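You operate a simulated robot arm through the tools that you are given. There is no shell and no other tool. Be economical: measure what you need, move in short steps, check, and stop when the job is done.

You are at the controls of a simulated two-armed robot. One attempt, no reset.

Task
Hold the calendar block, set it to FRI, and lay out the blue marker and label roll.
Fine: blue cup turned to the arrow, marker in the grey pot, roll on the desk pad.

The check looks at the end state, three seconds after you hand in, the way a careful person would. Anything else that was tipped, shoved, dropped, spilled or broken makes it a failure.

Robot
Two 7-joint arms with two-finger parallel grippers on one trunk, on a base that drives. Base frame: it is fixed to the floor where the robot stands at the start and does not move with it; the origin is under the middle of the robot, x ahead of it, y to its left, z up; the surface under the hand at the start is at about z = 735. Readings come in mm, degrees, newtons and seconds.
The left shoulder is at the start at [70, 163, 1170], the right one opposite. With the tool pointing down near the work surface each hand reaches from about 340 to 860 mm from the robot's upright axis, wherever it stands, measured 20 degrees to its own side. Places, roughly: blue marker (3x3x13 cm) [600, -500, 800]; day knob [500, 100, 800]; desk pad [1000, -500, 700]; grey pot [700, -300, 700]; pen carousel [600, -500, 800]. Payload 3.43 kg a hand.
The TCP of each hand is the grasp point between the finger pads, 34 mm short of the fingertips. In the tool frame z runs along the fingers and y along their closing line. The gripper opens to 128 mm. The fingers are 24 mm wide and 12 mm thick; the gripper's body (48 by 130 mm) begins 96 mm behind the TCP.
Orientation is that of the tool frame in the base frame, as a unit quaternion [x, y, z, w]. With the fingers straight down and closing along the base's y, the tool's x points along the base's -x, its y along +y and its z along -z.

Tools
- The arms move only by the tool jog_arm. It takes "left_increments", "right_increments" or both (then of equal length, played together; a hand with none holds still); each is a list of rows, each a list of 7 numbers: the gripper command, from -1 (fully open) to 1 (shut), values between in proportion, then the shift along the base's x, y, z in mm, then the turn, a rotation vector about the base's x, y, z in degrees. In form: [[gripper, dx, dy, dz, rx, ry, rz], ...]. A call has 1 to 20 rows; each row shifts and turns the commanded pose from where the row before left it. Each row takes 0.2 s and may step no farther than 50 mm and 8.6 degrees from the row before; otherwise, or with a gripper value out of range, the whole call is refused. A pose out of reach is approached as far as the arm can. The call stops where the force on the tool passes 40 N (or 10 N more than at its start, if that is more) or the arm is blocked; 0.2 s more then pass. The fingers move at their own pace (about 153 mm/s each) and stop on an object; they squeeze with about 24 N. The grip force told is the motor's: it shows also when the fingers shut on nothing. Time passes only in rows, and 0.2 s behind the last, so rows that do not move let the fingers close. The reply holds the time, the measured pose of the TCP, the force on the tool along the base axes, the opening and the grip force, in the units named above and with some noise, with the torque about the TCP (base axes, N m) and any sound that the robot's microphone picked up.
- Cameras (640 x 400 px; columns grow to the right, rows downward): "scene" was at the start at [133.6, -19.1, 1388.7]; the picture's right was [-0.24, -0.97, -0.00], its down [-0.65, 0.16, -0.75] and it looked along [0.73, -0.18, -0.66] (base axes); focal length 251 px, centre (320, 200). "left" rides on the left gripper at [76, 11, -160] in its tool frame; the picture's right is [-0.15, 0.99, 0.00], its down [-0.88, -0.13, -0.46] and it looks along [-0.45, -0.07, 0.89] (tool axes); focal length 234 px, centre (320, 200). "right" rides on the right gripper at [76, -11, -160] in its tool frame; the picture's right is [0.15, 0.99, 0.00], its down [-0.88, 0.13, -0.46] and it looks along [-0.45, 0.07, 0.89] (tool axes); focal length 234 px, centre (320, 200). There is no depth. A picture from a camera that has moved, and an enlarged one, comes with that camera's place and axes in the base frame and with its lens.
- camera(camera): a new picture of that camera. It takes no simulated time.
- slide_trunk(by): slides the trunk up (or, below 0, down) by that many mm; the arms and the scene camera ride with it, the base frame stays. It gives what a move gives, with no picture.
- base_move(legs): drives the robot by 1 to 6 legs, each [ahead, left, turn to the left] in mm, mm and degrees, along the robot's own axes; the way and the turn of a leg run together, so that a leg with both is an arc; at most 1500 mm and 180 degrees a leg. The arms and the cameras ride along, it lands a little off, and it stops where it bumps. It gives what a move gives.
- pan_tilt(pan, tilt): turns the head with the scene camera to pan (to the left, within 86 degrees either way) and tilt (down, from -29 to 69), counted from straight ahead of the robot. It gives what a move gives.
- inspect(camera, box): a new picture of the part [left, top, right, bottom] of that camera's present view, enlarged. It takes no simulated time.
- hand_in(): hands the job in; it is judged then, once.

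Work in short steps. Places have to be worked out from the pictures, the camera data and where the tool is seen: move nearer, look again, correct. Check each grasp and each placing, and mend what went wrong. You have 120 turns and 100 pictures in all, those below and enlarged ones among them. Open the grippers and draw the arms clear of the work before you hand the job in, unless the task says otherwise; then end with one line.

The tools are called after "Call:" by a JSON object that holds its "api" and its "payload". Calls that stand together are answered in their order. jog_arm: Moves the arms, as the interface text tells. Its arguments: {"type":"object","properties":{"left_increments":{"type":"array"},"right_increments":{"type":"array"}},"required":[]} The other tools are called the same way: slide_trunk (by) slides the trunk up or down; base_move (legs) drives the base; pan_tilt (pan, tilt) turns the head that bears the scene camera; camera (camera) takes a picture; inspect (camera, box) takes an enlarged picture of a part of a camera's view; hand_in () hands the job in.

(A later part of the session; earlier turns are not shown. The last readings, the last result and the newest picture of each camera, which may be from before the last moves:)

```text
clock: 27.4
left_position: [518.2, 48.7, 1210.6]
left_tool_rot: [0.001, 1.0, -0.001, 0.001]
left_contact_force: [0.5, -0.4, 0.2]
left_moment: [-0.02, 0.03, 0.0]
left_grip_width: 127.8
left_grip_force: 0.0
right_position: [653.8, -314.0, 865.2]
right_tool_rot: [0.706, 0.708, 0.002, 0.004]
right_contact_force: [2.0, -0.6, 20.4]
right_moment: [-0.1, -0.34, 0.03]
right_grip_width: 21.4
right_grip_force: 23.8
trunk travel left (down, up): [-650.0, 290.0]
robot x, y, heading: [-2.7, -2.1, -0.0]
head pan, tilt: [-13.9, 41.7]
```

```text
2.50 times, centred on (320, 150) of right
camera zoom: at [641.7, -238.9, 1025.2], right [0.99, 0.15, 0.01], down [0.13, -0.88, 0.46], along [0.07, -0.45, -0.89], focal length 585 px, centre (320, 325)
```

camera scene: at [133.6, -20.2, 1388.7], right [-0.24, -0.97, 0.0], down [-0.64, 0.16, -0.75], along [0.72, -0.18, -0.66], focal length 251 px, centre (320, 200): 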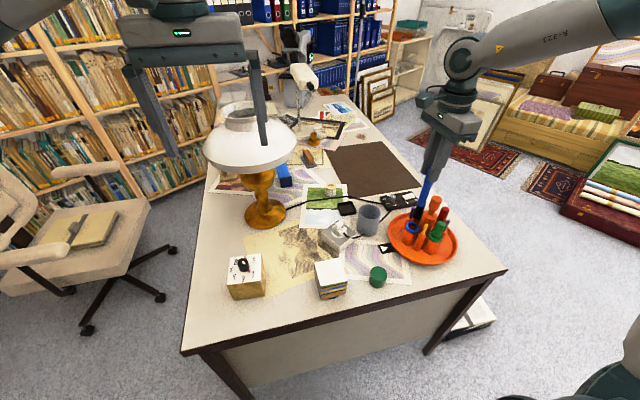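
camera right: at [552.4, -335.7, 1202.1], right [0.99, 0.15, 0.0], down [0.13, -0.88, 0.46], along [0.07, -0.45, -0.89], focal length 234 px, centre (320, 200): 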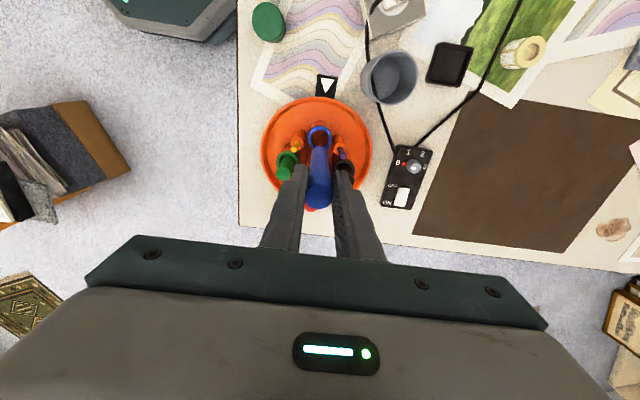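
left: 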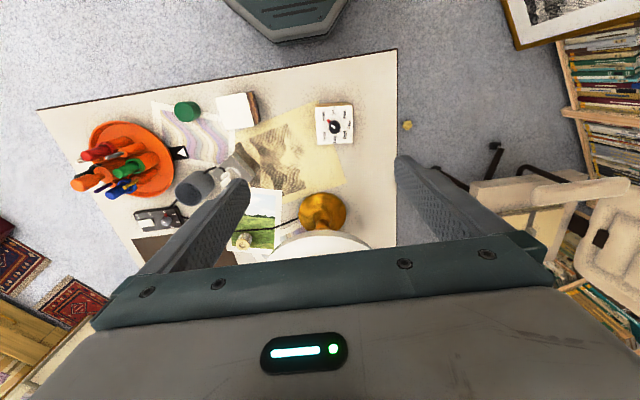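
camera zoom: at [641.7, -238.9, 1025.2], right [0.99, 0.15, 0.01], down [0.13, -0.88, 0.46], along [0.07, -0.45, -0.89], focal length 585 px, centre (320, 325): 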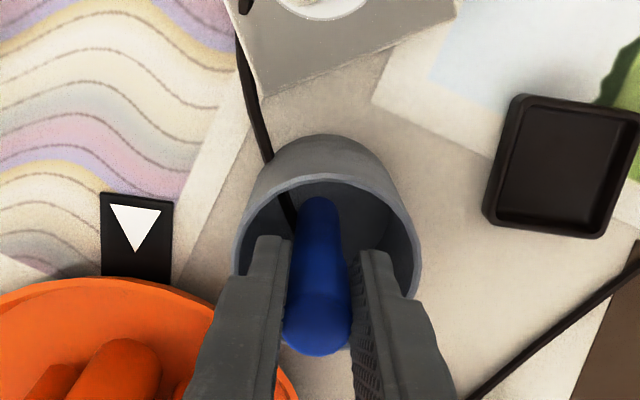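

The marker has reached the bottom (20 N). I'll ease up 1.5 mm, open just a little so the fingers stay clear of the rim, and lift.

Call:
{"api": "jog_arm", "payload": {"right_increments": [[1, 0, 0, 1.5, 0, 0, 0], [0.55, 0, 0, 0, 0, 0, 0], [0.55, 0, 0, 0, 0, 0, 0], [0.55, 0, 0, 15, 0, 0, 0], [0.55, 0, 0, 25, 0, 0, 0], [0.3, 0, 0, 35, 0, 0, 0], [0.0, 0, 0, 45, 0, 0, 0], [0.0, 0, 0, 25, 0, 0, 0]]}}

Call:
{"api": "camera", "payload": {"camera": "right"}}

Call:
{"api": "inspect", "payload": {"camera": "scene", "box": [320, 150, 440, 270]}}

```text
clock: 29.2
left_position: [518.3, 47.6, 1210.1]
left_tool_rot: [0.001, 1.0, 0.0, 0.0]
left_contact_force: [0.1, 0.4, 0.6]
left_moment: [0.02, 0.01, 0.03]
left_grip_width: 127.7
left_grip_force: 0.1
right_position: [654.2, -313.6, 1009.4]
right_tool_rot: [0.707, 0.708, 0.0, 0.0]
right_contact_force: [0.1, 0.1, 0.4]
right_moment: [-0.03, -0.03, 0.0]
right_grip_width: 64.1
right_grip_force: 0.1
trunk travel left (down, up): [-650.0, 290.0]
robot x, y, heading: [0.6, 1.8, -0.2]
head pan, tilt: [-13.9, 41.7]
```

```text
64 pictures are left
camera right: at [643.6, -238.4, 1169.8], right [0.99, 0.15, 0.0], down [0.13, -0.88, 0.46], along [0.07, -0.45, -0.89], focal length 234 px, centre (320, 200)
```

right: 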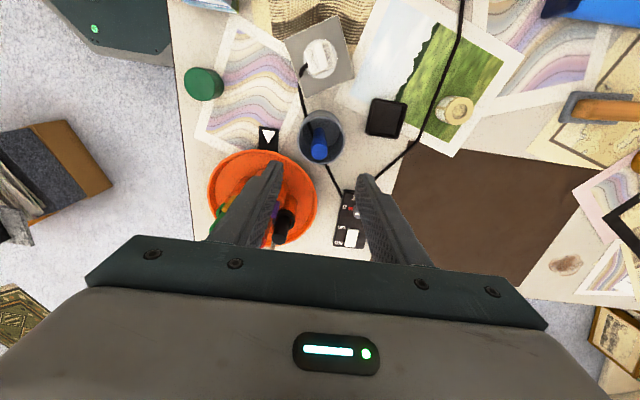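

```text
3.33 times, centred on (380, 210) of scene
camera zoom: at [133.5, -20.0, 1388.7], right [-0.24, -0.97, 0.0], down [-0.64, 0.16, -0.75], along [0.72, -0.18, -0.66], focal length 838 px, centre (120, 167)
```

zoom: 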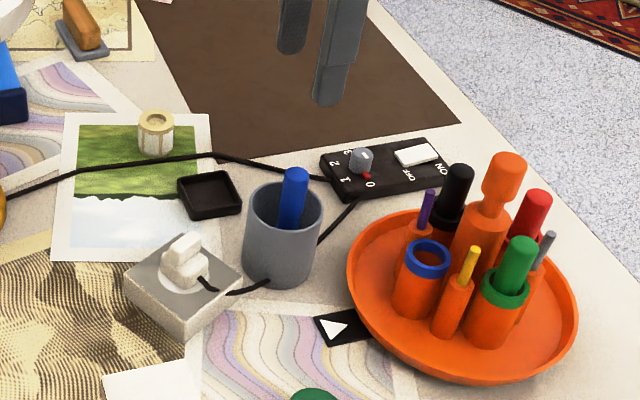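

The marker stands in the pot. The roll is near (880,-248) and the pad starts at x≈850. Both are beyond reach from here, so I'll raise the right hand a little and drive 150 to the right and 90 ahead.

Call:
{"api": "jog_arm", "payload": {"right_increments": [[-0.2, 0, 0, 40, 0, 0, 0], [-0.2, 0, 0, 40, 0, 0, 0]]}}

Call:
{"api": "base_move", "payload": {"legs": [[0, -150, 0], [90, 0, 0]]}}

Call:
{"api": "camera", "payload": {"camera": "right"}}

Call:
{"api": "camera", "payload": {"camera": "scene"}}

```text
clock: 29.8
left_position: [518.5, 48.2, 1210.8]
left_tool_rot: [0.001, 1.0, 0.0, 0.0]
left_contact_force: [0.2, -0.1, -0.1]
left_moment: [-0.01, 0.01, 0.02]
left_grip_width: 128.1
left_grip_force: 0.1
right_position: [653.9, -313.2, 1089.3]
right_tool_rot: [0.707, 0.707, 0.0, 0.001]
right_contact_force: [-1.0, 0.4, 0.3]
right_moment: [-0.02, -0.04, 0.01]
right_grip_width: 77.1
right_grip_force: 0.1
trunk travel left (down, up): [-650.0, 290.0]
robot x, y, heading: [-1.8, -3.7, -0.3]
head pan, tilt: [-13.9, 41.7]
```

```text
clock: 31.9
left_position: [609.6, -101.2, 1210.7]
left_tool_rot: [0.001, 1.0, 0.0, 0.0]
left_contact_force: [-0.2, -0.6, -0.1]
left_moment: [0.0, 0.0, 0.01]
left_grip_width: 128.1
left_grip_force: 0.1
right_position: [745.0, -462.1, 1089.0]
right_tool_rot: [0.706, 0.708, -0.001, 0.001]
right_contact_force: [-0.5, -0.1, -0.5]
right_moment: [0.02, -0.03, -0.04]
right_grip_width: 76.8
right_grip_force: 0.1
trunk travel left (down, up): [-650.0, 290.0]
robot x, y, heading: [92.2, -147.6, -0.2]
head pan, tilt: [-13.9, 41.7]
```

```text
62 pictures are left
camera right: at [735.0, -387.4, 1249.3], right [0.99, 0.15, 0.0], down [0.13, -0.88, 0.46], along [0.07, -0.45, -0.89], focal length 234 px, centre (320, 200)
```

right: 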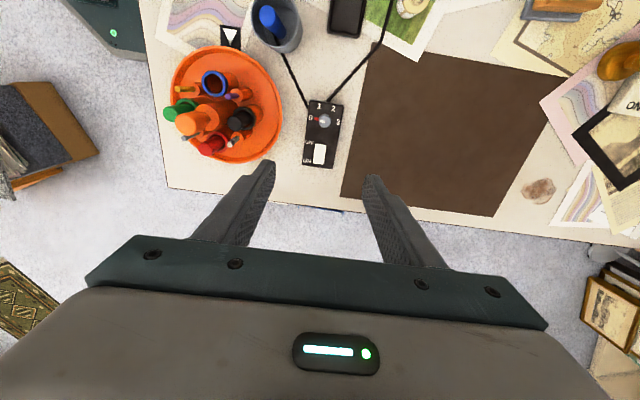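

```text
61 pictures are left
camera scene: at [223.6, -169.2, 1388.8], right [-0.24, -0.97, 0.0], down [-0.64, 0.16, -0.75], along [0.72, -0.18, -0.66], focal length 251 px, centre (320, 200)
```

scene: 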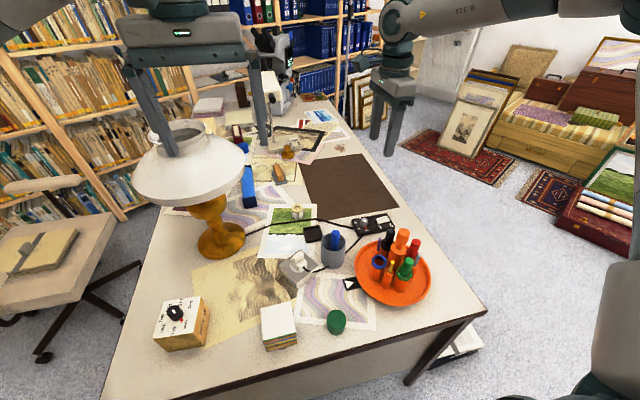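

The drive worked with nothing disturbed. I'll move the right hand toward the roll, turning it back to yaw 0 and staying clear of the lampshade, whose edge is at about y=-110.

Call:
{"api": "jog_arm", "payload": {"right_increments": [[-0.2, 8, 18, 0, 0, 0, 8.2], [-0.2, 8, 18, 0, 0, 0, 8.2], [-0.2, 8, 18, 0, 0, 0, 8.2], [-0.2, 8, 18, 0, 0, 0, 8.2], [-0.2, 8, 18, 0, 0, 0, 8.2], [-0.2, 8, 18, 0, 0, 0, 8.2], [-0.2, 8, 18, 0, 0, 0, 8.2], [-0.2, 8, 18, 0, 0, 0, 8.2], [-0.2, 8, 18, 0, 0, 0, 8.2], [-0.2, 8, 18, 0, 0, 0, 8.1], [-0.2, 5, 18, 0, 0, 0, 8.1]]}}

Call:
{"api": "camera", "payload": {"camera": "right"}}

Call:
{"api": "inspect", "payload": {"camera": "right", "box": [220, 50, 420, 210]}}

```text
clock: 34.3
left_position: [609.3, -100.6, 1212.2]
left_tool_rot: [0.0, 1.0, 0.001, 0.0]
left_contact_force: [-0.2, 1.2, 0.4]
left_moment: [-0.01, 0.02, 0.01]
left_grip_width: 128.0
left_grip_force: 0.0
right_position: [736.8, -350.0, 1084.7]
right_tool_rot: [-0.003, 1.0, 0.001, 0.002]
right_contact_force: [-0.6, 0.8, -1.0]
right_moment: [-0.02, 0.03, 0.02]
right_grip_width: 77.1
right_grip_force: 0.1
right hand out of reach, approached as far as the arm can: row 4, 5, 6, 7, 8, 9, 10, 11
trunk travel left (down, up): [-650.0, 290.0]
robot x, y, heading: [88.0, -147.2, -0.1]
head pan, tilt: [-13.9, 41.7]
```

```text
60 pictures are left
camera right: at [662.3, -363.6, 1244.9], right [-0.15, 0.99, 0.0], down [0.88, 0.13, 0.46], along [0.45, 0.07, -0.89], focal length 234 px, centre (320, 200)
```

right: 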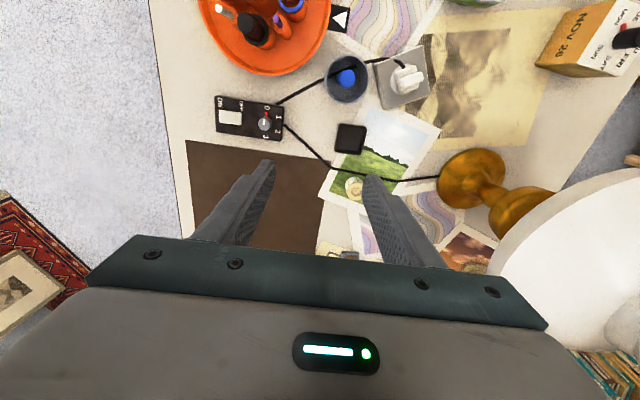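

```text
2.50 times, centred on (320, 130) of right
camera zoom: at [662.3, -363.6, 1244.9], right [-0.15, 0.99, 0.0], down [0.88, 0.13, 0.46], along [0.45, 0.07, -0.89], focal length 585 px, centre (320, 375)
```

zoom: 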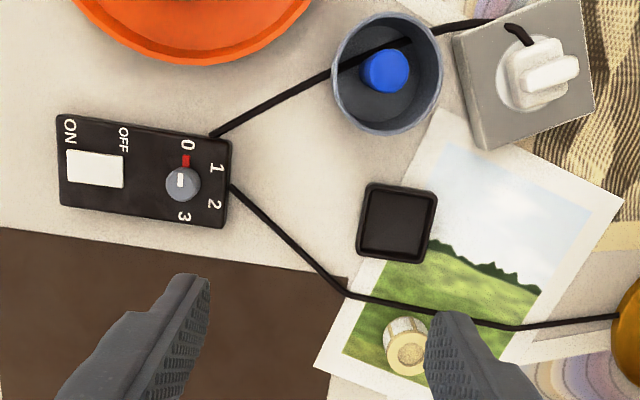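

The hand fell short because this height is at its reach limit. I'll lower by 130 mm (nothing tall is under it) and see where it ends up.

Call:
{"api": "jog_arm", "payload": {"right_increments": [[-0.2, 0, 0, -40, 0, 0, 0], [-0.2, 0, 0, -40, 0, 0, 0], [-0.2, 0, 0, -40, 0, 0, 0], [-0.2, 0, 0, 0, 0, 0, 0]]}}

```text
clock: 35.3
left_position: [608.5, -101.1, 1211.1]
left_tool_rot: [0.001, 1.0, 0.001, 0.001]
left_contact_force: [0.5, 0.3, 0.1]
left_moment: [0.01, 0.01, 0.0]
left_grip_width: 128.0
left_grip_force: 0.0
right_position: [725.8, -362.6, 967.7]
right_tool_rot: [-0.001, 1.0, 0.001, 0.003]
right_contact_force: [0.1, 1.3, 0.7]
right_moment: [0.04, -0.01, 0.05]
right_grip_width: 77.1
right_grip_force: 0.1
right hand out of reach, approached as far as the arm can: row 2, 3
trunk travel left (down, up): [-650.0, 290.0]
robot x, y, heading: [90.7, -147.5, -0.4]
head pan, tilt: [-13.9, 41.7]
```

It is still short, probably from a wrist-yaw limit rather than distance. I'll turn the yaw back to -45° while moving towards the roll.

Call:
{"api": "jog_arm", "payload": {"right_increments": [[-0.2, 0, 0, 0, 0, 0, -8], [-0.2, 0, 0, 0, 0, 0, -8], [-0.2, 8, 5, 0, 0, 0, -8], [-0.2, 15, 10, 0, 0, 0, -8], [-0.2, 15, 10, 0, 0, 0, -8], [-0.2, 15, 10, 0, 0, 0, -5], [-0.2, 15, 10, 0, 0, 0, 0], [-0.2, 15, 10, 0, 0, 0, 0]]}}

Call:
{"api": "camera", "payload": {"camera": "right"}}

```text
clock: 37.1
left_position: [610.0, -101.4, 1211.0]
left_tool_rot: [0.001, 1.0, 0.0, 0.0]
left_contact_force: [0.4, -0.2, -0.4]
left_moment: [0.02, -0.01, 0.03]
left_grip_width: 127.8
left_grip_force: 0.1
right_position: [744.3, -371.1, 990.0]
right_tool_rot: [0.382, 0.924, 0.002, 0.001]
right_contact_force: [0.2, -0.6, 0.2]
right_moment: [-0.01, -0.01, 0.02]
right_grip_width: 76.7
right_grip_force: 0.0
right hand out of reach, approached as far as the arm can: row 3, 4, 5, 6, 7, 8
trunk travel left (down, up): [-650.0, 290.0]
robot x, y, heading: [90.1, -148.5, -0.3]
head pan, tilt: [-13.9, 41.7]
```

```text
58 pictures are left
camera right: at [683.7, -327.1, 1151.2], right [0.59, 0.8, 0.0], down [0.71, -0.53, 0.46], along [0.37, -0.27, -0.89], focal length 234 px, centre (320, 200)
```

right: 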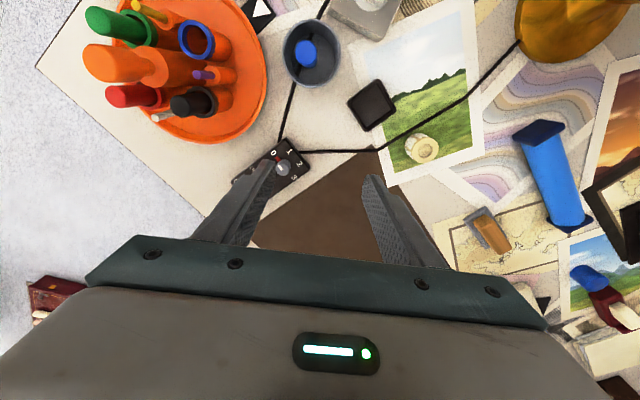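

The reach limit should be more generous lower down, where the wrist bends less. Only the flat pad and the switch box are below, so I'll lower here and then move outwards.

Call:
{"api": "jog_arm", "payload": {"right_increments": [[-0.2, 0, 0, -40, 0, 0, 0], [-0.2, 0, 0, -40, 0, 0, 0], [-0.2, 5, 5, -30, 0, 0, 0], [-0.2, 10, 10, 0, 0, 0, 0], [-0.2, 15, 10, 0, 0, 0, 0], [-0.2, 15, 10, 0, 0, 0, 0], [-0.2, 15, 10, 0, 0, 0, 0], [-0.2, 0, 0, 0, 0, 0, 0]]}}

```text
clock: 38.9
left_position: [609.6, -99.9, 1210.4]
left_tool_rot: [0.001, 1.0, 0.0, 0.0]
left_contact_force: [-0.7, -0.5, 0.3]
left_moment: [-0.01, 0.01, 0.02]
left_grip_width: 128.0
left_grip_force: 0.0
right_position: [728.1, -394.4, 914.2]
right_tool_rot: [0.381, 0.924, 0.0, 0.002]
right_contact_force: [0.3, 0.3, 0.5]
right_moment: [0.01, -0.02, 0.02]
right_grip_width: 77.0
right_grip_force: 0.1
right hand out of reach, approached as far as the arm can: row 1, 2, 3, 4, 5, 6, 7
trunk travel left (down, up): [-650.0, 290.0]
robot x, y, heading: [90.0, -146.1, -0.3]
head pan, tilt: [-13.9, 41.7]
```

The limit seems to depend on arm posture. I'll retract towards the body, set yaw to about -20° (in line with the arm), and try extending again over the pad side.

Call:
{"api": "jog_arm", "payload": {"right_increments": [[-0.2, -20, 0, 40, 0, 0, 5], [-0.2, -40, -10, 40, 0, 0, 5], [-0.2, -40, -10, 30, 0, 0, 5], [-0.2, -40, -10, 20, 0, 0, 5], [-0.2, -40, -10, 0, 0, 0, 5], [-0.2, -30, -10, 0, 0, 0, 0], [-0.2, 0, 0, 0, 0, 0, 0]]}}

Call:
{"api": "jog_arm", "payload": {"right_increments": [[-0.2, 40, 0, 0, 0, 0, 0], [-0.2, 40, 5, 0, 0, 0, 0], [-0.2, 40, 5, 0, 0, 0, 0], [-0.2, 40, 5, 0, 0, 0, 0], [-0.2, 40, 5, 0, 0, 0, 0], [-0.2, 40, 5, 0, 0, 0, 0], [-0.2, 40, 5, 0, 0, 0, 0], [-0.2, 40, 5, 0, 0, 0, 0]]}}

Call:
{"api": "camera", "payload": {"camera": "scene"}}

```text
refused: row 2 steps farther than a row can; nothing moved
```

```text
clock: 40.7
left_position: [609.7, -101.1, 1209.9]
left_tool_rot: [0.001, 1.0, 0.0, 0.0]
left_contact_force: [0.0, 1.1, 0.8]
left_moment: [-0.02, 0.01, -0.01]
left_grip_width: 127.8
left_grip_force: 0.1
right_position: [815.5, -478.0, 991.5]
right_tool_rot: [0.382, 0.924, 0.001, 0.003]
right_contact_force: [1.4, -0.1, 0.5]
right_moment: [0.0, 0.02, 0.0]
right_grip_width: 76.8
right_grip_force: 0.1
right hand out of reach, approached as far as the arm can: row 1, 2, 3, 4, 5, 6, 7, 8
trunk travel left (down, up): [-650.0, 290.0]
robot x, y, heading: [87.5, -149.8, -0.3]
head pan, tilt: [-13.9, 41.7]
```

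```text
57 pictures are left
camera scene: at [223.8, -168.6, 1388.7], right [-0.24, -0.97, 0.0], down [-0.65, 0.16, -0.75], along [0.72, -0.18, -0.66], focal length 251 px, centre (320, 200)
```

scene: 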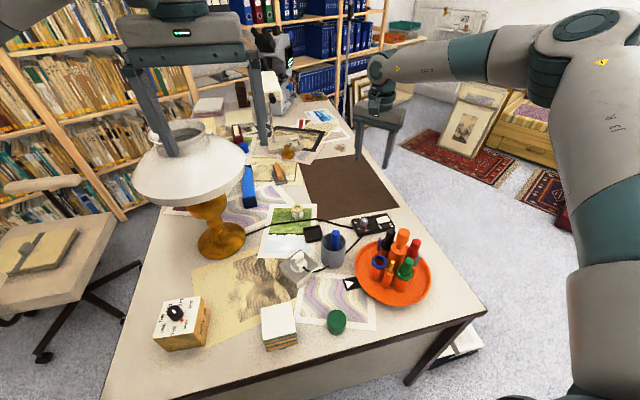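

The arm reaches well at more outward angles, but not inward. Turning the base left 15° puts the roll at a comfortable angle and swings the hand almost directly over it (about (877,-278)), still about 100 mm from the shade.

Call:
{"api": "base_move", "payload": {"legs": [[-15, 0, 0], [0, 0, 15]]}}

Call:
{"api": "camera", "payload": {"camera": "right"}}

Call:
{"api": "camera", "payload": {"camera": "scene"}}

```text
clock: 42.4
left_position: [564.6, 33.0, 1211.0]
left_tool_rot: [-0.13, 0.991, 0.0, 0.0]
left_contact_force: [0.4, -0.2, 0.3]
left_moment: [0.0, -0.02, 0.03]
left_grip_width: 128.4
left_grip_force: 0.2
right_position: [860.6, -277.5, 991.4]
right_tool_rot: [0.256, 0.967, 0.002, 0.002]
right_contact_force: [0.2, 0.0, 0.3]
right_moment: [-0.02, -0.02, 0.03]
right_grip_width: 76.6
right_grip_force: 0.1
trunk travel left (down, up): [-650.0, 290.0]
robot x, y, heading: [73.6, -149.0, 15.0]
head pan, tilt: [-13.9, 41.7]
```

```text
56 pictures are left
camera right: at [789.2, -251.2, 1151.3], right [0.36, 0.93, 0.0], down [0.83, -0.32, 0.46], along [0.43, -0.16, -0.89], focal length 234 px, centre (320, 200)
```

right: 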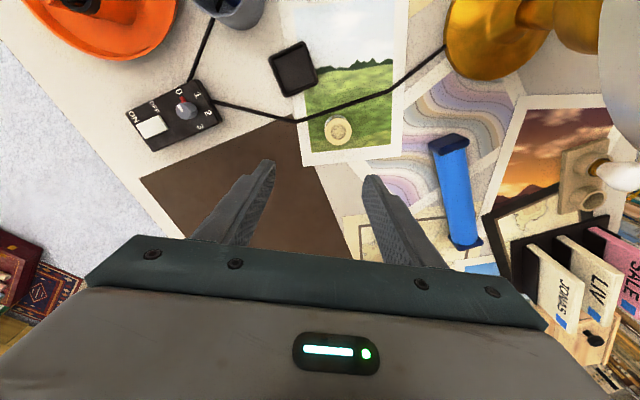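

```text
55 pictures are left
camera scene: at [209.3, -133.6, 1388.7], right [0.02, -1.0, 0.0], down [-0.66, -0.01, -0.75], along [0.75, 0.01, -0.66], focal length 251 px, centre (320, 200)
```

scene: 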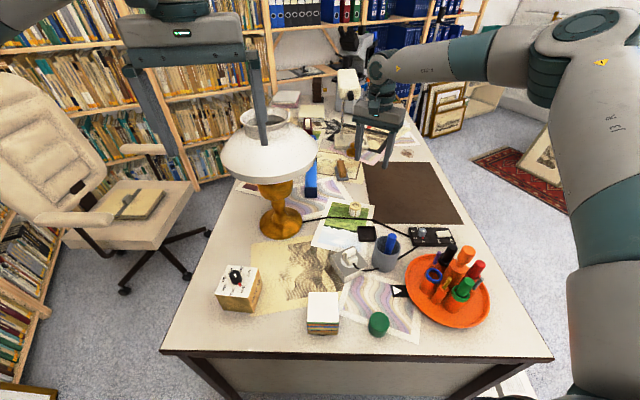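

Roll at about (867,-248). I'll enlarge for detail and its height.

Call:
{"api": "inspect", "payload": {"camera": "right", "box": [270, 80, 410, 200]}}

Call:
{"api": "inspect", "payload": {"camera": "scene", "box": [320, 180, 400, 240]}}

```text
3.33 times, centred on (340, 140) of right
camera zoom: at [789.2, -251.2, 1151.3], right [0.36, 0.93, 0.0], down [0.83, -0.32, 0.46], along [0.43, -0.16, -0.89], focal length 781 px, centre (253, 400)
```

zoom: 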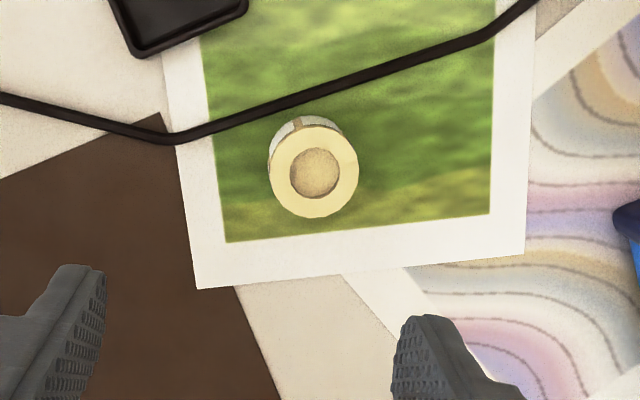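

```text
6.67 times, centred on (360, 210) of scene
camera zoom: at [209.3, -133.6, 1388.7], right [0.02, -1.0, 0.0], down [-0.66, -0.01, -0.75], along [0.75, 0.01, -0.66], focal length 1676 px, centre (53, 133)
```

zoom: 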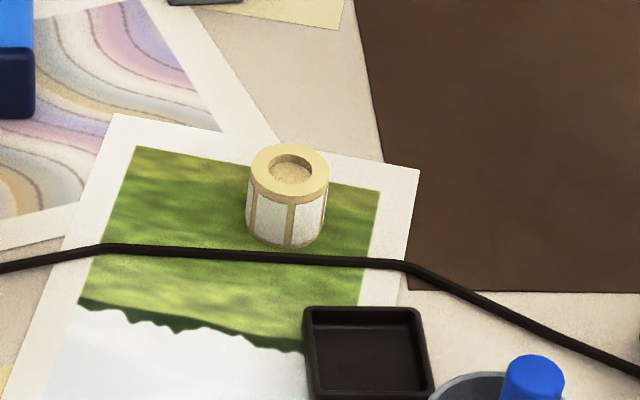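

The roll is 41 mm wide with its top at z≈777, centred at (868,-249). The cable is low, so tips at z≈752 clear it. I'll descend partway above it.

Call:
{"api": "jog_arm", "payload": {"right_increments": [[-0.2, 4, 14, -20, 0, 0, 0], [-0.2, 3, 14, -30, 0, 0, 0], [-0.2, 0, 0, -35, 0, 0, 0], [-0.2, 0, 0, -35, 0, 0, 0], [-0.2, 0, 0, 0, 0, 0, 0]]}}

Call:
{"api": "inspect", "payload": {"camera": "right", "box": [220, 70, 420, 230]}}

```text
clock: 43.6
left_position: [563.3, 34.4, 1209.8]
left_tool_rot: [-0.131, 0.991, 0.001, 0.0]
left_contact_force: [-1.2, 0.2, -0.1]
left_moment: [-0.02, 0.02, 0.0]
left_grip_width: 127.9
left_grip_force: 0.0
right_position: [821.6, -287.1, 894.6]
right_tool_rot: [0.258, 0.966, 0.002, 0.002]
right_contact_force: [0.4, 0.9, 1.1]
right_moment: [-0.01, -0.02, 0.02]
right_grip_width: 77.0
right_grip_force: 0.1
right hand out of reach, approached as far as the arm can: row 1, 2, 3, 4
trunk travel left (down, up): [-650.0, 290.0]
robot x, y, heading: [75.8, -150.5, 14.9]
head pan, tilt: [-13.9, 41.7]
```

```text
2.50 times, centred on (320, 150) of right
camera zoom: at [750.5, -260.8, 1054.4], right [0.36, 0.93, 0.01], down [0.83, -0.33, 0.46], along [0.43, -0.16, -0.89], focal length 585 px, centre (320, 325)
```

zoom: 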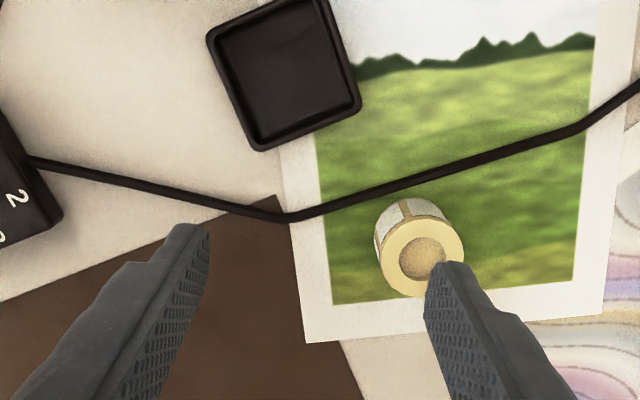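

Reach shrinks as the hand drops below the shoulder, so I'll lower the trunk. First I raise the right hand above the roll, so that riding down 240 mm leaves it about 40 mm above the roll.

Call:
{"api": "jog_arm", "payload": {"right_increments": [[-0.2, 0, 5, 40, 0, 0, 0], [-0.2, 5, 5, 45, 0, 0, 0], [-0.2, 10, 8, 40, 0, 0, 0], [-0.2, 15, 10, 40, 0, 0, 0], [-0.2, 16, 10, 30, 0, 0, 0], [-0.2, 0, 0, 0, 0, 0, 0]]}}

```text
clock: 45.0
left_position: [564.2, 32.8, 1210.6]
left_tool_rot: [-0.13, 0.991, 0.0, 0.0]
left_contact_force: [-0.5, 0.0, 0.6]
left_moment: [0.0, -0.01, 0.01]
left_grip_width: 128.2
left_grip_force: 0.1
right_position: [858.3, -259.9, 1089.1]
right_tool_rot: [0.257, 0.966, 0.002, 0.003]
right_contact_force: [-1.3, -0.2, -0.9]
right_moment: [0.01, 0.02, -0.01]
right_grip_width: 76.6
right_grip_force: 0.0
right hand out of reach, approached as far as the arm can: row 5
trunk travel left (down, up): [-650.0, 290.0]
robot x, y, heading: [74.3, -148.6, 14.9]
head pan, tilt: [-13.9, 41.7]
```

The right hand is at (858,-260,1089). I'll slide the trunk down 200.

Call:
{"api": "slide_trunk", "payload": {"by": -200}}

Call:
{"api": "jog_arm", "payload": {"right_increments": [[-0.2, 5, 6, -15, 0, 0, 0], [-0.2, 5, 5, -15, 0, 0, 0], [-0.2, 0, 0, -10, 0, 0, 0], [-0.2, 0, 0, 0, 0, 0, 0]]}}

Call:
{"api": "inspect", "payload": {"camera": "right", "box": [220, 70, 420, 230]}}

```text
clock: 47.1
left_position: [564.1, 33.7, 1010.9]
left_tool_rot: [-0.13, 0.991, 0.0, 0.0]
left_contact_force: [0.2, 0.0, 0.4]
left_moment: [0.0, -0.02, 0.02]
left_grip_width: 128.1
left_grip_force: 0.0
right_position: [857.3, -259.7, 889.2]
right_tool_rot: [0.257, 0.966, 0.003, 0.003]
right_contact_force: [-0.7, -0.1, -0.1]
right_moment: [-0.02, 0.02, -0.03]
right_grip_width: 76.8
right_grip_force: 0.1
trunk travel left (down, up): [-450.0, 490.0]
robot x, y, heading: [73.5, -149.4, 14.9]
head pan, tilt: [-13.9, 41.7]
```

```text
clock: 48.1
left_position: [564.3, 32.3, 1009.9]
left_tool_rot: [-0.13, 0.991, -0.001, -0.001]
left_contact_force: [-0.1, -0.1, -0.3]
left_moment: [-0.01, -0.01, -0.05]
left_grip_width: 128.0
left_grip_force: 0.0
right_position: [855.7, -258.7, 849.0]
right_tool_rot: [0.257, 0.966, 0.004, 0.004]
right_contact_force: [-0.2, -0.1, -0.3]
right_moment: [-0.02, -0.03, 0.01]
right_grip_width: 76.9
right_grip_force: 0.1
right hand out of reach, approached as far as the arm can: row 1, 2
trunk travel left (down, up): [-450.0, 490.0]
robot x, y, heading: [75.4, -147.7, 14.8]
head pan, tilt: [-13.9, 41.7]
```

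```text
2.50 times, centred on (320, 150) of right
camera zoom: at [784.8, -232.1, 1008.6], right [0.36, 0.93, 0.01], down [0.83, -0.33, 0.46], along [0.43, -0.16, -0.89], focal length 585 px, centre (320, 325)
```

zoom: 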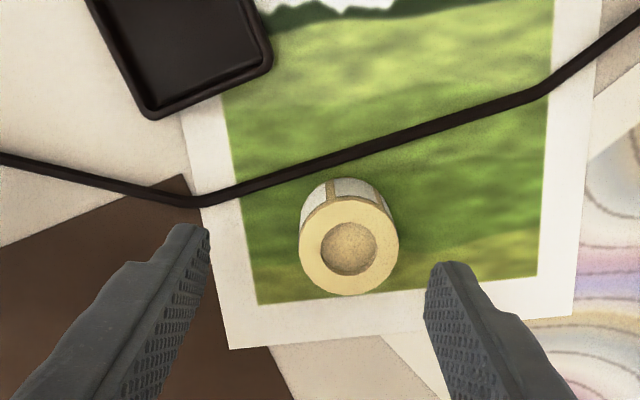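

The hand is 11 mm short in x and 10 mm in y, right at the reach limit. A 25 mm drive ahead gives the margin, and the hand stays above the roll.

Call:
{"api": "base_move", "payload": {"legs": [[25, 0, 0]]}}

Call:
{"api": "jog_arm", "payload": {"right_increments": [[-0.2, -8, 2, 0, 0, 0, 0], [-0.2, 0, 0, 0, 0, 0, 0]]}}

Call:
{"api": "inspect", "payload": {"camera": "right", "box": [220, 70, 420, 230]}}

```text
clock: 49.0
left_position: [588.2, 39.0, 1009.4]
left_tool_rot: [-0.131, 0.991, 0.0, 0.0]
left_contact_force: [-0.3, -0.2, -0.1]
left_moment: [0.02, -0.01, 0.05]
left_grip_width: 128.1
left_grip_force: 0.1
right_position: [880.3, -252.6, 848.8]
right_tool_rot: [0.257, 0.966, 0.004, 0.003]
right_contact_force: [0.1, -0.7, -0.2]
right_moment: [0.0, 0.02, 0.02]
right_grip_width: 77.1
right_grip_force: 0.0
trunk travel left (down, up): [-450.0, 490.0]
robot x, y, heading: [103.8, -142.8, 15.2]
head pan, tilt: [-13.9, 41.7]
```

```text
clock: 49.5
left_position: [588.5, 39.6, 1009.9]
left_tool_rot: [-0.13, 0.992, 0.0, 0.0]
left_contact_force: [0.1, -0.3, 0.8]
left_moment: [0.02, -0.01, 0.01]
left_grip_width: 128.2
left_grip_force: 0.0
right_position: [873.2, -250.1, 847.7]
right_tool_rot: [0.257, 0.966, 0.004, 0.002]
right_contact_force: [1.0, 0.0, 0.9]
right_moment: [-0.01, 0.03, -0.01]
right_grip_width: 76.7
right_grip_force: 0.0
trunk travel left (down, up): [-450.0, 490.0]
robot x, y, heading: [98.6, -141.3, 15.0]
head pan, tilt: [-13.9, 41.7]
```

```text
2.50 times, centred on (320, 150) of right
camera zoom: at [801.4, -223.8, 1008.2], right [0.36, 0.93, 0.01], down [0.83, -0.33, 0.46], along [0.43, -0.16, -0.89], focal length 585 px, centre (320, 325)
```

zoom: 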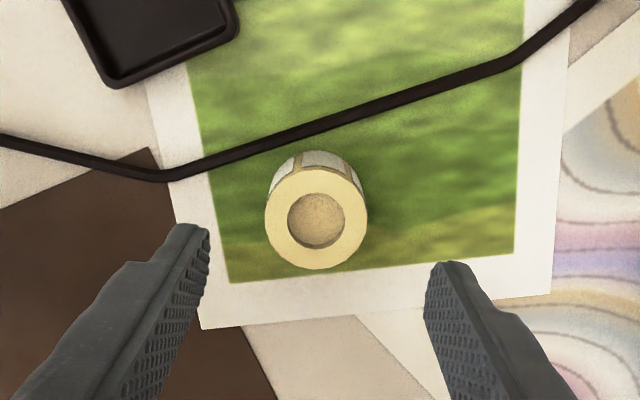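

I'll move back 6 mm in x, descend to z≈787 and grip.

Call:
{"api": "jog_arm", "payload": {"right_increments": [[-0.2, -6, 1, -15, 0, 0, 0], [-0.2, 0, 0, -20, 0, 0, 0], [-0.2, 0, 0, -15, 0, 0, 0], [-0.2, 0, 0, -11, 0, 0, 0], [-0.2, 0, 0, 0, 0, 0, 0]]}}

Call:
{"api": "inspect", "payload": {"camera": "right", "box": [220, 70, 420, 230]}}

```text
clock: 50.8
left_position: [587.8, 40.1, 1010.0]
left_tool_rot: [-0.13, 0.991, 0.0, 0.0]
left_contact_force: [-0.6, -0.4, 0.5]
left_moment: [0.0, 0.02, 0.01]
left_grip_width: 128.2
left_grip_force: 0.0
right_position: [866.2, -249.3, 788.2]
right_tool_rot: [0.257, 0.966, 0.005, 0.003]
right_contact_force: [0.3, 0.3, -0.1]
right_moment: [-0.02, -0.01, 0.0]
right_grip_width: 76.9
right_grip_force: 0.0
trunk travel left (down, up): [-450.0, 490.0]
robot x, y, heading: [101.9, -141.1, 14.8]
head pan, tilt: [-13.9, 41.7]
```

```text
2.50 times, centred on (320, 150) of right
camera zoom: at [793.9, -222.3, 947.8], right [0.36, 0.93, 0.01], down [0.82, -0.33, 0.46], along [0.43, -0.16, -0.89], focal length 585 px, centre (320, 325)
```

zoom: 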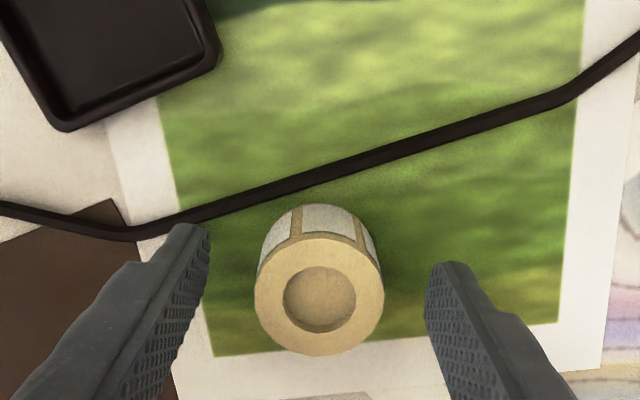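

The roll is centred between the fingers. I'll close and lift 60 mm. The pad spans x>820, y<-310, so I'll aim for (875,-385).

Call:
{"api": "jog_arm", "payload": {"right_increments": [[1, 0, 0, 0, 0, 0, 0], [1, 0, 0, 0, 0, 0, 0], [1, 0, 0, 0, 0, 0, 0], [1, 0, 0, 15, 0, 0, 0], [1, 0, 0, 25, 0, 0, 0], [1, 0, 0, 20, 0, 0, 0], [1, 2, -30, 0, 0, 0, 0], [1, 2, -35, 0, 0, 0, 0], [1, 2, -35, 0, 0, 0, 0], [1, 2, -35, 0, 0, 0, 0], [1, 0, 0, 0, 0, 0, 0]]}}

Call:
{"api": "camera", "payload": {"camera": "right"}}

Call:
{"api": "camera", "payload": {"camera": "scene"}}

```text
clock: 53.1
left_position: [587.8, 39.8, 1010.4]
left_tool_rot: [-0.13, 0.992, 0.0, 0.0]
left_contact_force: [0.2, 1.1, 0.1]
left_moment: [-0.03, -0.03, 0.03]
left_grip_width: 127.8
left_grip_force: 0.1
right_position: [871.8, -384.6, 845.6]
right_tool_rot: [0.258, 0.966, 0.004, 0.002]
right_contact_force: [0.0, 1.3, -0.1]
right_moment: [-0.01, 0.0, 0.03]
right_grip_width: 40.5
right_grip_force: 23.7
trunk travel left (down, up): [-450.0, 490.0]
robot x, y, heading: [99.5, -141.1, 15.0]
head pan, tilt: [-13.9, 41.7]
```

```text
48 pictures are left
camera right: at [799.8, -359.2, 1005.5], right [0.36, 0.93, 0.01], down [0.83, -0.33, 0.46], along [0.43, -0.16, -0.89], focal length 234 px, centre (320, 200)
```

right: 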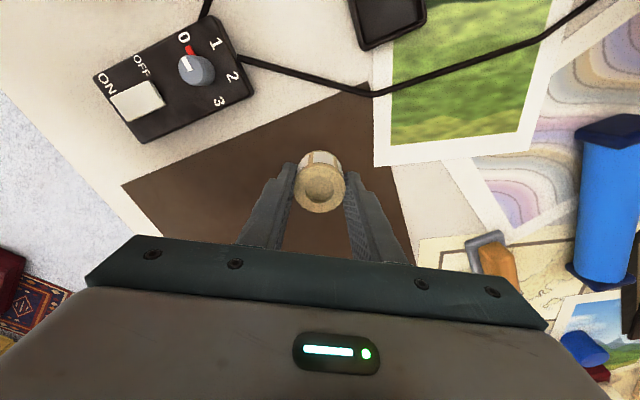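

```text
47 pictures are left
camera scene: at [233.2, -126.7, 1188.7], right [0.02, -1.0, 0.0], down [-0.66, -0.01, -0.75], along [0.75, 0.01, -0.66], focal length 251 px, centre (320, 200)
```

scene: 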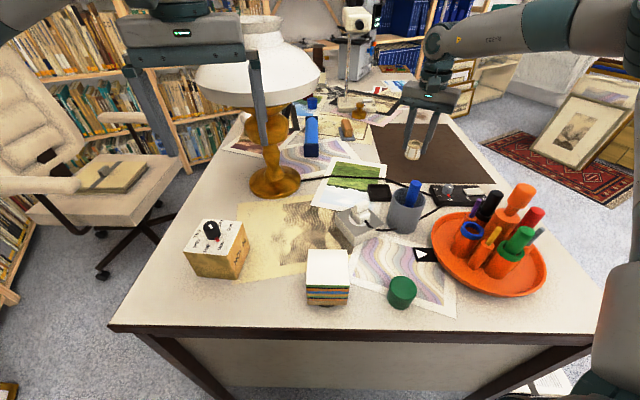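

The roll is over the pad. I'll shift 12 mm further in and lower to contact.

Call:
{"api": "jog_arm", "payload": {"right_increments": [[1, 4, -12, -20, 0, 0, 0], [1, 0, 0, -20, 0, 0, 0], [1, 0, 0, -12, 0, 0, 0], [1, 0, 0, -2, 0, 0, 0], [1, 0, 0, 0, 0, 0, 0]]}}

```text
clock: 54.4
left_position: [586.9, 39.2, 1010.7]
left_tool_rot: [-0.131, 0.991, 0.0, 0.0]
left_contact_force: [0.0, 0.5, -0.5]
left_moment: [0.02, -0.01, -0.03]
left_grip_width: 128.1
left_grip_force: 0.1
right_position: [876.3, -396.7, 793.1]
right_tool_rot: [0.257, 0.966, 0.004, 0.002]
right_contact_force: [0.7, 0.0, 0.1]
right_moment: [0.03, 0.0, 0.02]
right_grip_width: 40.3
right_grip_force: 23.8
trunk travel left (down, up): [-450.0, 490.0]
robot x, y, heading: [98.9, -144.6, 14.7]
head pan, tilt: [-13.9, 41.7]
```

Call:
{"api": "jog_arm", "payload": {"right_increments": [[1, 0, 0, -2, 0, 0, 0], [1, 0, 0, -1.5, 0, 0, 0], [1, 0, 0, -1, 0, 0, 0], [1, 0, 0, 0, 0, 0, 0]]}}

```text
clock: 55.4
left_position: [587.2, 39.4, 1010.9]
left_tool_rot: [-0.131, 0.991, 0.0, 0.0]
left_contact_force: [0.5, -0.3, 0.1]
left_moment: [0.02, 0.02, -0.03]
left_grip_width: 128.1
left_grip_force: 0.1
right_position: [878.0, -395.9, 788.8]
right_tool_rot: [0.257, 0.966, 0.003, 0.005]
right_contact_force: [0.0, 0.2, 0.6]
right_moment: [-0.03, -0.02, -0.01]
right_grip_width: 40.6
right_grip_force: 23.9
trunk travel left (down, up): [-450.0, 490.0]
robot x, y, heading: [102.5, -143.5, 15.0]
head pan, tilt: [-13.9, 41.7]
```

I'll go one more millimetre, then release and rise.

Call:
{"api": "jog_arm", "payload": {"right_increments": [[1, 0, 0, -1.2, 0, 0, 0], [1, 0, 0, 0, 0, 0, 0], [-0.1, 0, 0, 0, 0, 0, 0], [-0.2, 0, 0, 0, 0, 0, 0], [-0.2, 0, 0, 15, 0, 0, 0], [-0.2, 0, 0, 30, 0, 0, 0], [-0.2, -5, 0, 45, 0, 0, 0], [-0.2, -10, 0, 45, 0, 0, 0], [-0.2, -10, 0, 45, 0, 0, 0]]}}

Call:
{"api": "camera", "payload": {"camera": "scene"}}

Call:
{"api": "inspect", "payload": {"camera": "scene", "box": [350, 110, 550, 310]}}

```text
clock: 57.4
left_position: [586.1, 39.8, 1010.4]
left_tool_rot: [-0.131, 0.991, -0.001, 0.001]
left_contact_force: [-0.5, -0.1, -0.4]
left_moment: [-0.01, -0.01, -0.01]
left_grip_width: 128.1
left_grip_force: 0.0
right_position: [852.5, -395.9, 970.1]
right_tool_rot: [0.257, 0.966, 0.003, 0.004]
right_contact_force: [-0.1, -1.4, -0.4]
right_moment: [0.02, -0.02, -0.01]
right_grip_width: 76.5
right_grip_force: 0.1
trunk travel left (down, up): [-450.0, 490.0]
robot x, y, heading: [97.0, -144.0, 15.1]
head pan, tilt: [-13.9, 41.7]
```

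```text
46 pictures are left
camera scene: at [231.8, -127.0, 1188.8], right [0.02, -1.0, 0.0], down [-0.66, -0.01, -0.75], along [0.75, 0.01, -0.66], focal length 251 px, centre (320, 200)
```

scene: 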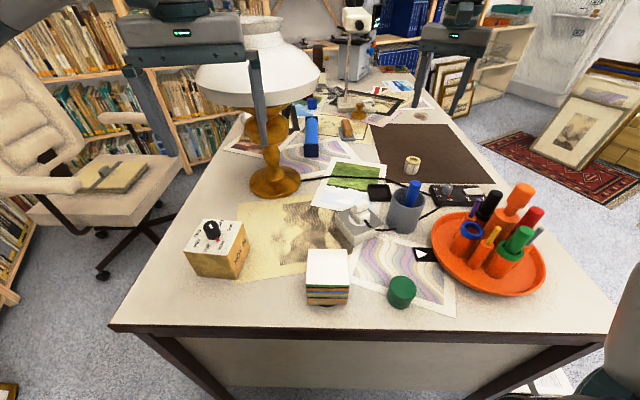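

```text
2.00 times, centred on (450, 210) of scene
camera zoom: at [231.8, -127.0, 1188.8], right [0.02, -1.0, 0.0], down [-0.66, -0.01, -0.75], along [0.75, 0.01, -0.66], focal length 503 px, centre (60, 180)
```

zoom: 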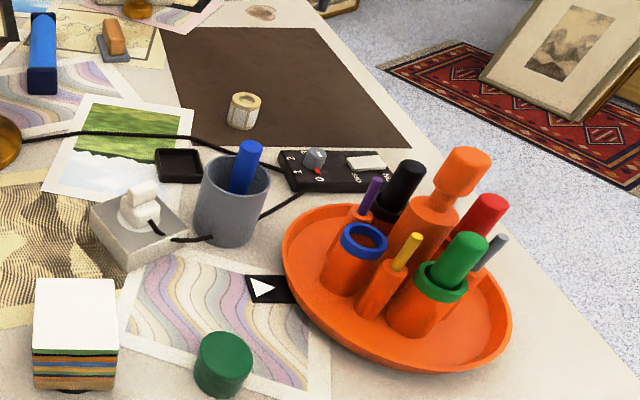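

The roll stands on the pad and the marker and carousel are fine. Next is the calendar. I'll raise the trunk 150 for clearance, back off, square up and drive left so the block is straight ahead.

Call:
{"api": "slide_trunk", "payload": {"by": 150}}

Call:
{"api": "base_move", "payload": {"legs": [[-80, 0, 0], [0, 0, -15], [0, 220, 0]]}}

Call:
{"api": "pan_tilt", "payload": {"pan": 0, "tilt": 50}}

Call:
{"api": "camera", "payload": {"camera": "scene"}}

Call:
{"api": "camera", "payload": {"camera": "left"}}

```text
clock: 59.1
left_position: [587.4, 39.1, 1161.1]
left_tool_rot: [-0.131, 0.991, -0.001, 0.0]
left_contact_force: [-0.3, -0.1, -0.6]
left_moment: [0.0, -0.03, 0.01]
left_grip_width: 128.2
left_grip_force: 0.1
right_position: [852.8, -396.6, 1119.0]
right_tool_rot: [0.257, 0.966, 0.004, 0.002]
right_contact_force: [0.3, 0.2, 1.0]
right_moment: [-0.03, 0.0, -0.01]
right_grip_width: 76.9
right_grip_force: 0.0
trunk travel left (down, up): [-600.0, 340.0]
robot x, y, heading: [95.3, -144.7, 14.9]
head pan, tilt: [-13.9, 41.7]
```

```text
clock: 62.3
left_position: [540.1, 111.8, 1161.8]
left_tool_rot: [-0.003, 1.0, 0.001, 0.0]
left_contact_force: [-0.3, 0.2, 1.1]
left_moment: [-0.03, -0.02, 0.0]
left_grip_width: 127.9
left_grip_force: 0.1
right_position: [687.3, -377.3, 1118.3]
right_tool_rot: [0.377, 0.926, 0.003, 0.003]
right_contact_force: [0.0, 0.1, 0.3]
right_moment: [-0.03, 0.06, 0.0]
right_grip_width: 76.9
right_grip_force: 0.0
trunk travel left (down, up): [-600.0, 340.0]
robot x, y, heading: [21.1, 58.4, 0.4]
head pan, tilt: [-13.9, 41.7]
```

```text
clock: 63.1
left_position: [540.9, 111.9, 1160.4]
left_tool_rot: [-0.003, 1.0, 0.0, 0.001]
left_contact_force: [-0.7, -0.6, 1.0]
left_moment: [0.02, -0.01, 0.03]
left_grip_width: 128.2
left_grip_force: 0.0
right_position: [686.6, -375.8, 1118.9]
right_tool_rot: [0.377, 0.926, 0.003, 0.004]
right_contact_force: [-0.2, 0.2, 0.1]
right_moment: [0.01, -0.03, 0.01]
right_grip_width: 76.8
right_grip_force: 0.1
trunk travel left (down, up): [-600.0, 340.0]
robot x, y, heading: [23.6, 61.3, 0.2]
head pan, tilt: [0.0, 50.0]
```

```text
44 pictures are left
camera scene: at [150.8, 61.3, 1327.0], right [0.0, -1.0, 0.0], down [-0.77, 0.0, -0.64], along [0.64, 0.0, -0.77], focal length 251 px, centre (320, 200)
```

scene: 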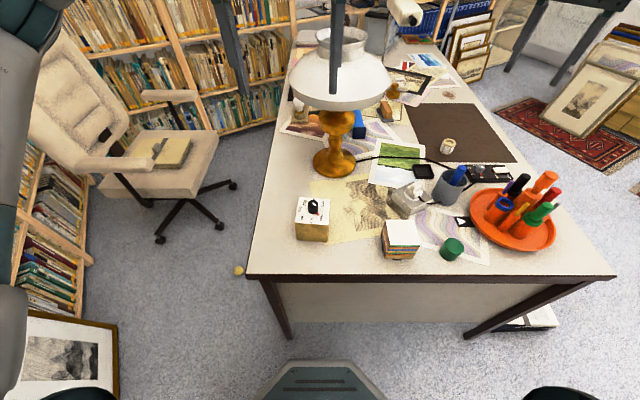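

```text
43 pictures are left
camera left: at [464.1, 123.8, 1320.9], right [0.14, 0.99, 0.0], down [0.88, -0.13, 0.46], along [0.45, -0.06, -0.89], focal length 234 px, centre (320, 200)
```

left: 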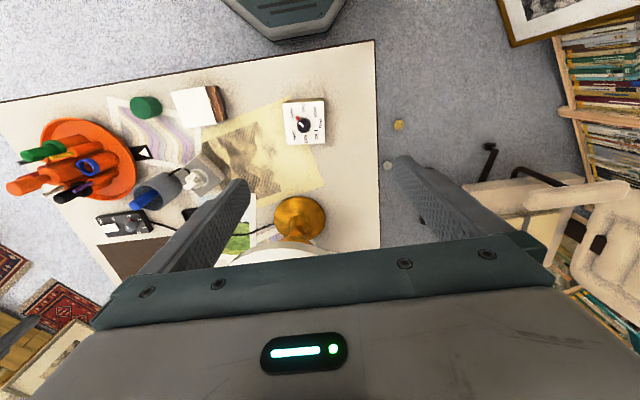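

The block is straight ahead. I'll bring the left hand down for a close measurement of the block and knob.

Call:
{"api": "jog_arm", "payload": {"left_increments": [[-1, -25, -8, -40, 0, 0, 0], [-1, -25, -8, -40, 0, 0, 0], [-1, -25, -8, -40, 0, 0, 0], [-1, -25, -8, -40, 0, 0, 0], [-1, 0, 0, 0, 0, 0, 0]]}}

Call:
{"api": "inspect", "payload": {"camera": "left", "box": [240, 50, 400, 170]}}

Call:
{"api": "inspect", "payload": {"camera": "scene", "box": [280, 180, 350, 250]}}

```text
clock: 64.3
left_position: [438.7, 79.4, 1000.2]
left_tool_rot: [-0.003, 1.0, 0.0, 0.0]
left_contact_force: [-0.1, -0.7, 0.1]
left_moment: [0.01, 0.0, -0.06]
left_grip_width: 127.6
left_grip_force: 0.0
right_position: [688.4, -376.6, 1118.6]
right_tool_rot: [0.378, 0.926, 0.003, 0.004]
right_contact_force: [0.5, -0.2, -0.1]
right_moment: [0.0, -0.04, 0.0]
right_grip_width: 76.8
right_grip_force: 0.0
trunk travel left (down, up): [-600.0, 340.0]
robot x, y, heading: [23.0, 60.0, 0.4]
head pan, tilt: [0.0, 50.0]
```

```text
3.33 times, centred on (320, 110) of left
camera zoom: at [362.7, 91.9, 1160.0], right [0.14, 0.99, 0.0], down [0.88, -0.12, 0.46], along [0.45, -0.06, -0.89], focal length 781 px, centre (320, 500)
```

zoom: 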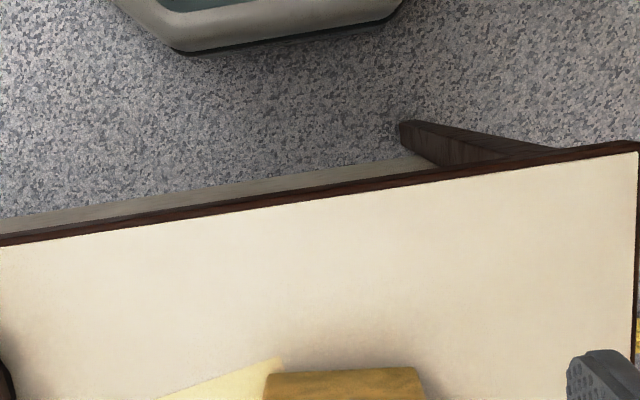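

```text
5.71 times, centred on (315, 215) of scene
camera zoom: at [150.5, 61.4, 1327.0], right [0.01, -1.0, 0.0], down [-0.77, 0.0, -0.64], along [0.64, 0.0, -0.77], focal length 1437 px, centre (349, 114)
```

zoom: 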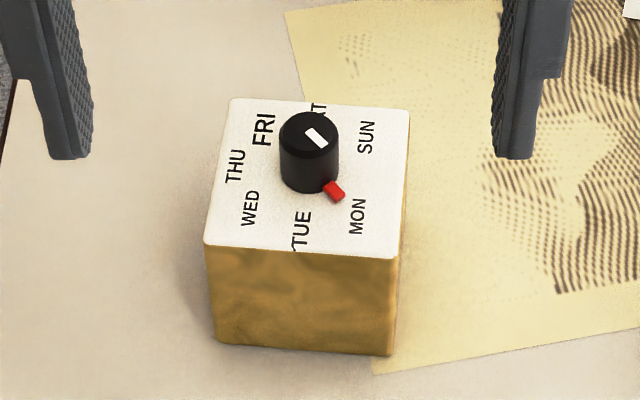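

Measurements: the block is an 82 mm cube, centre (539,79), top z≈818, yaw ≈-5°. The knob is at (540,80), 25 mm wide, up to z≈846. The pointer is at MON (about 220°) and FRI is at about 41°, so it needs -180° via TUE. The left hand will hold the block from the +y side, tilted, so first I turn it +85° off to the side.

Call:
{"api": "jog_arm", "payload": {"left_increments": [[-1, 10, 16, 0, 0, 0, 8.5], [-1, 10, 16, 0, 0, 0, 8.5], [-1, 10, 16, 0, 0, 0, 8.5], [-1, 10, 16, 0, 0, 0, 8.5], [-1, 10, 16, 0, 0, 0, 8.5], [-1, 10, 16, 0, 0, 0, 8.5], [-1, 10, 16, 0, 0, 0, 8.5], [-1, 10, 16, 0, 0, 0, 8.5], [-1, 10, 16, 0, 0, 0, 8.5], [-1, 10, 16, 0, 0, 0, 8.5], [-1, 0, 0, 0, 0, 0, 0]]}}

Call:
{"api": "jog_arm", "payload": {"left_increments": [[-1, 0, 0, -5, -7.97, 0.74, 0], [-1, 0, 0, -5, -7.97, 0.74, 0], [-1, 0, 0, -5, -7.97, 0.74, 0], [-1, 0, 0, -5, -7.97, 0.74, 0], [-1, 0, 0, -5, -7.97, 0.74, 0], [-1, 0, 0, -5, -7.97, 0.74, 0], [-1, 0, 0, -5, -7.97, 0.74, 0], [-1, 0, 0, 0, 0, 0, 0]]}}

Call:
{"api": "camera", "payload": {"camera": "left"}}

Call:
{"api": "camera", "payload": {"camera": "scene"}}

```text
clock: 66.7
left_position: [539.2, 239.4, 1000.8]
left_tool_rot: [-0.678, 0.735, 0.0, 0.0]
left_contact_force: [-0.1, 0.1, -0.4]
left_moment: [0.01, 0.0, -0.04]
left_grip_width: 128.2
left_grip_force: 0.1
right_position: [687.9, -377.5, 1117.8]
right_tool_rot: [0.378, 0.926, 0.004, 0.002]
right_contact_force: [-0.3, -0.2, -0.1]
right_moment: [0.02, -0.01, -0.01]
right_grip_width: 76.8
right_grip_force: 0.1
trunk travel left (down, up): [-600.0, 340.0]
robot x, y, heading: [20.1, 58.5, 0.4]
head pan, tilt: [0.0, 50.0]
```

```text
clock: 68.5
left_position: [539.7, 238.8, 965.9]
left_tool_rot: [-0.598, 0.649, -0.315, -0.349]
left_contact_force: [0.5, -0.3, -0.7]
left_moment: [0.01, -0.01, -0.01]
left_grip_width: 127.8
left_grip_force: 0.1
right_position: [687.1, -377.3, 1117.8]
right_tool_rot: [0.377, 0.926, 0.003, 0.004]
right_contact_force: [0.5, -0.8, 0.0]
right_moment: [-0.03, -0.01, -0.01]
right_grip_width: 76.9
right_grip_force: 0.1
trunk travel left (down, up): [-600.0, 340.0]
robot x, y, heading: [20.5, 57.9, 0.4]
head pan, tilt: [0.0, 50.0]
```

```text
40 pictures are left
camera left: at [537.7, 331.1, 1118.4], right [-0.98, 0.17, -0.11], down [0.2, 0.86, -0.48], along [0.02, -0.49, -0.87], focal length 234 px, centre (320, 200)
```

left: 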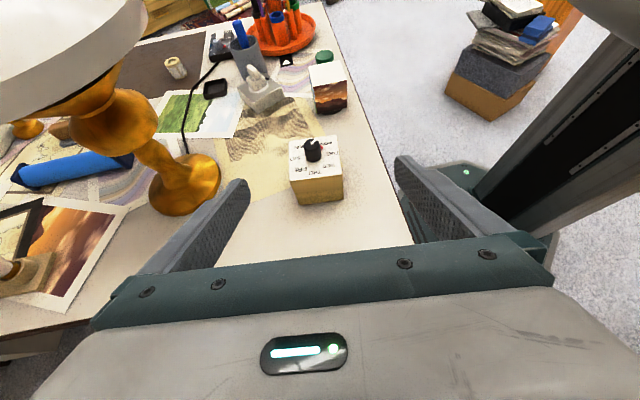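

```text
39 pictures are left
camera scene: at [150.8, 60.8, 1327.0], right [0.01, -1.0, 0.0], down [-0.77, 0.0, -0.64], along [0.64, 0.0, -0.77], focal length 251 px, centre (320, 200)
```

scene: 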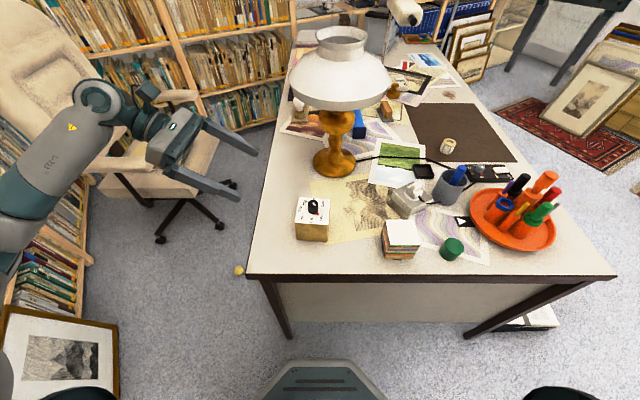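

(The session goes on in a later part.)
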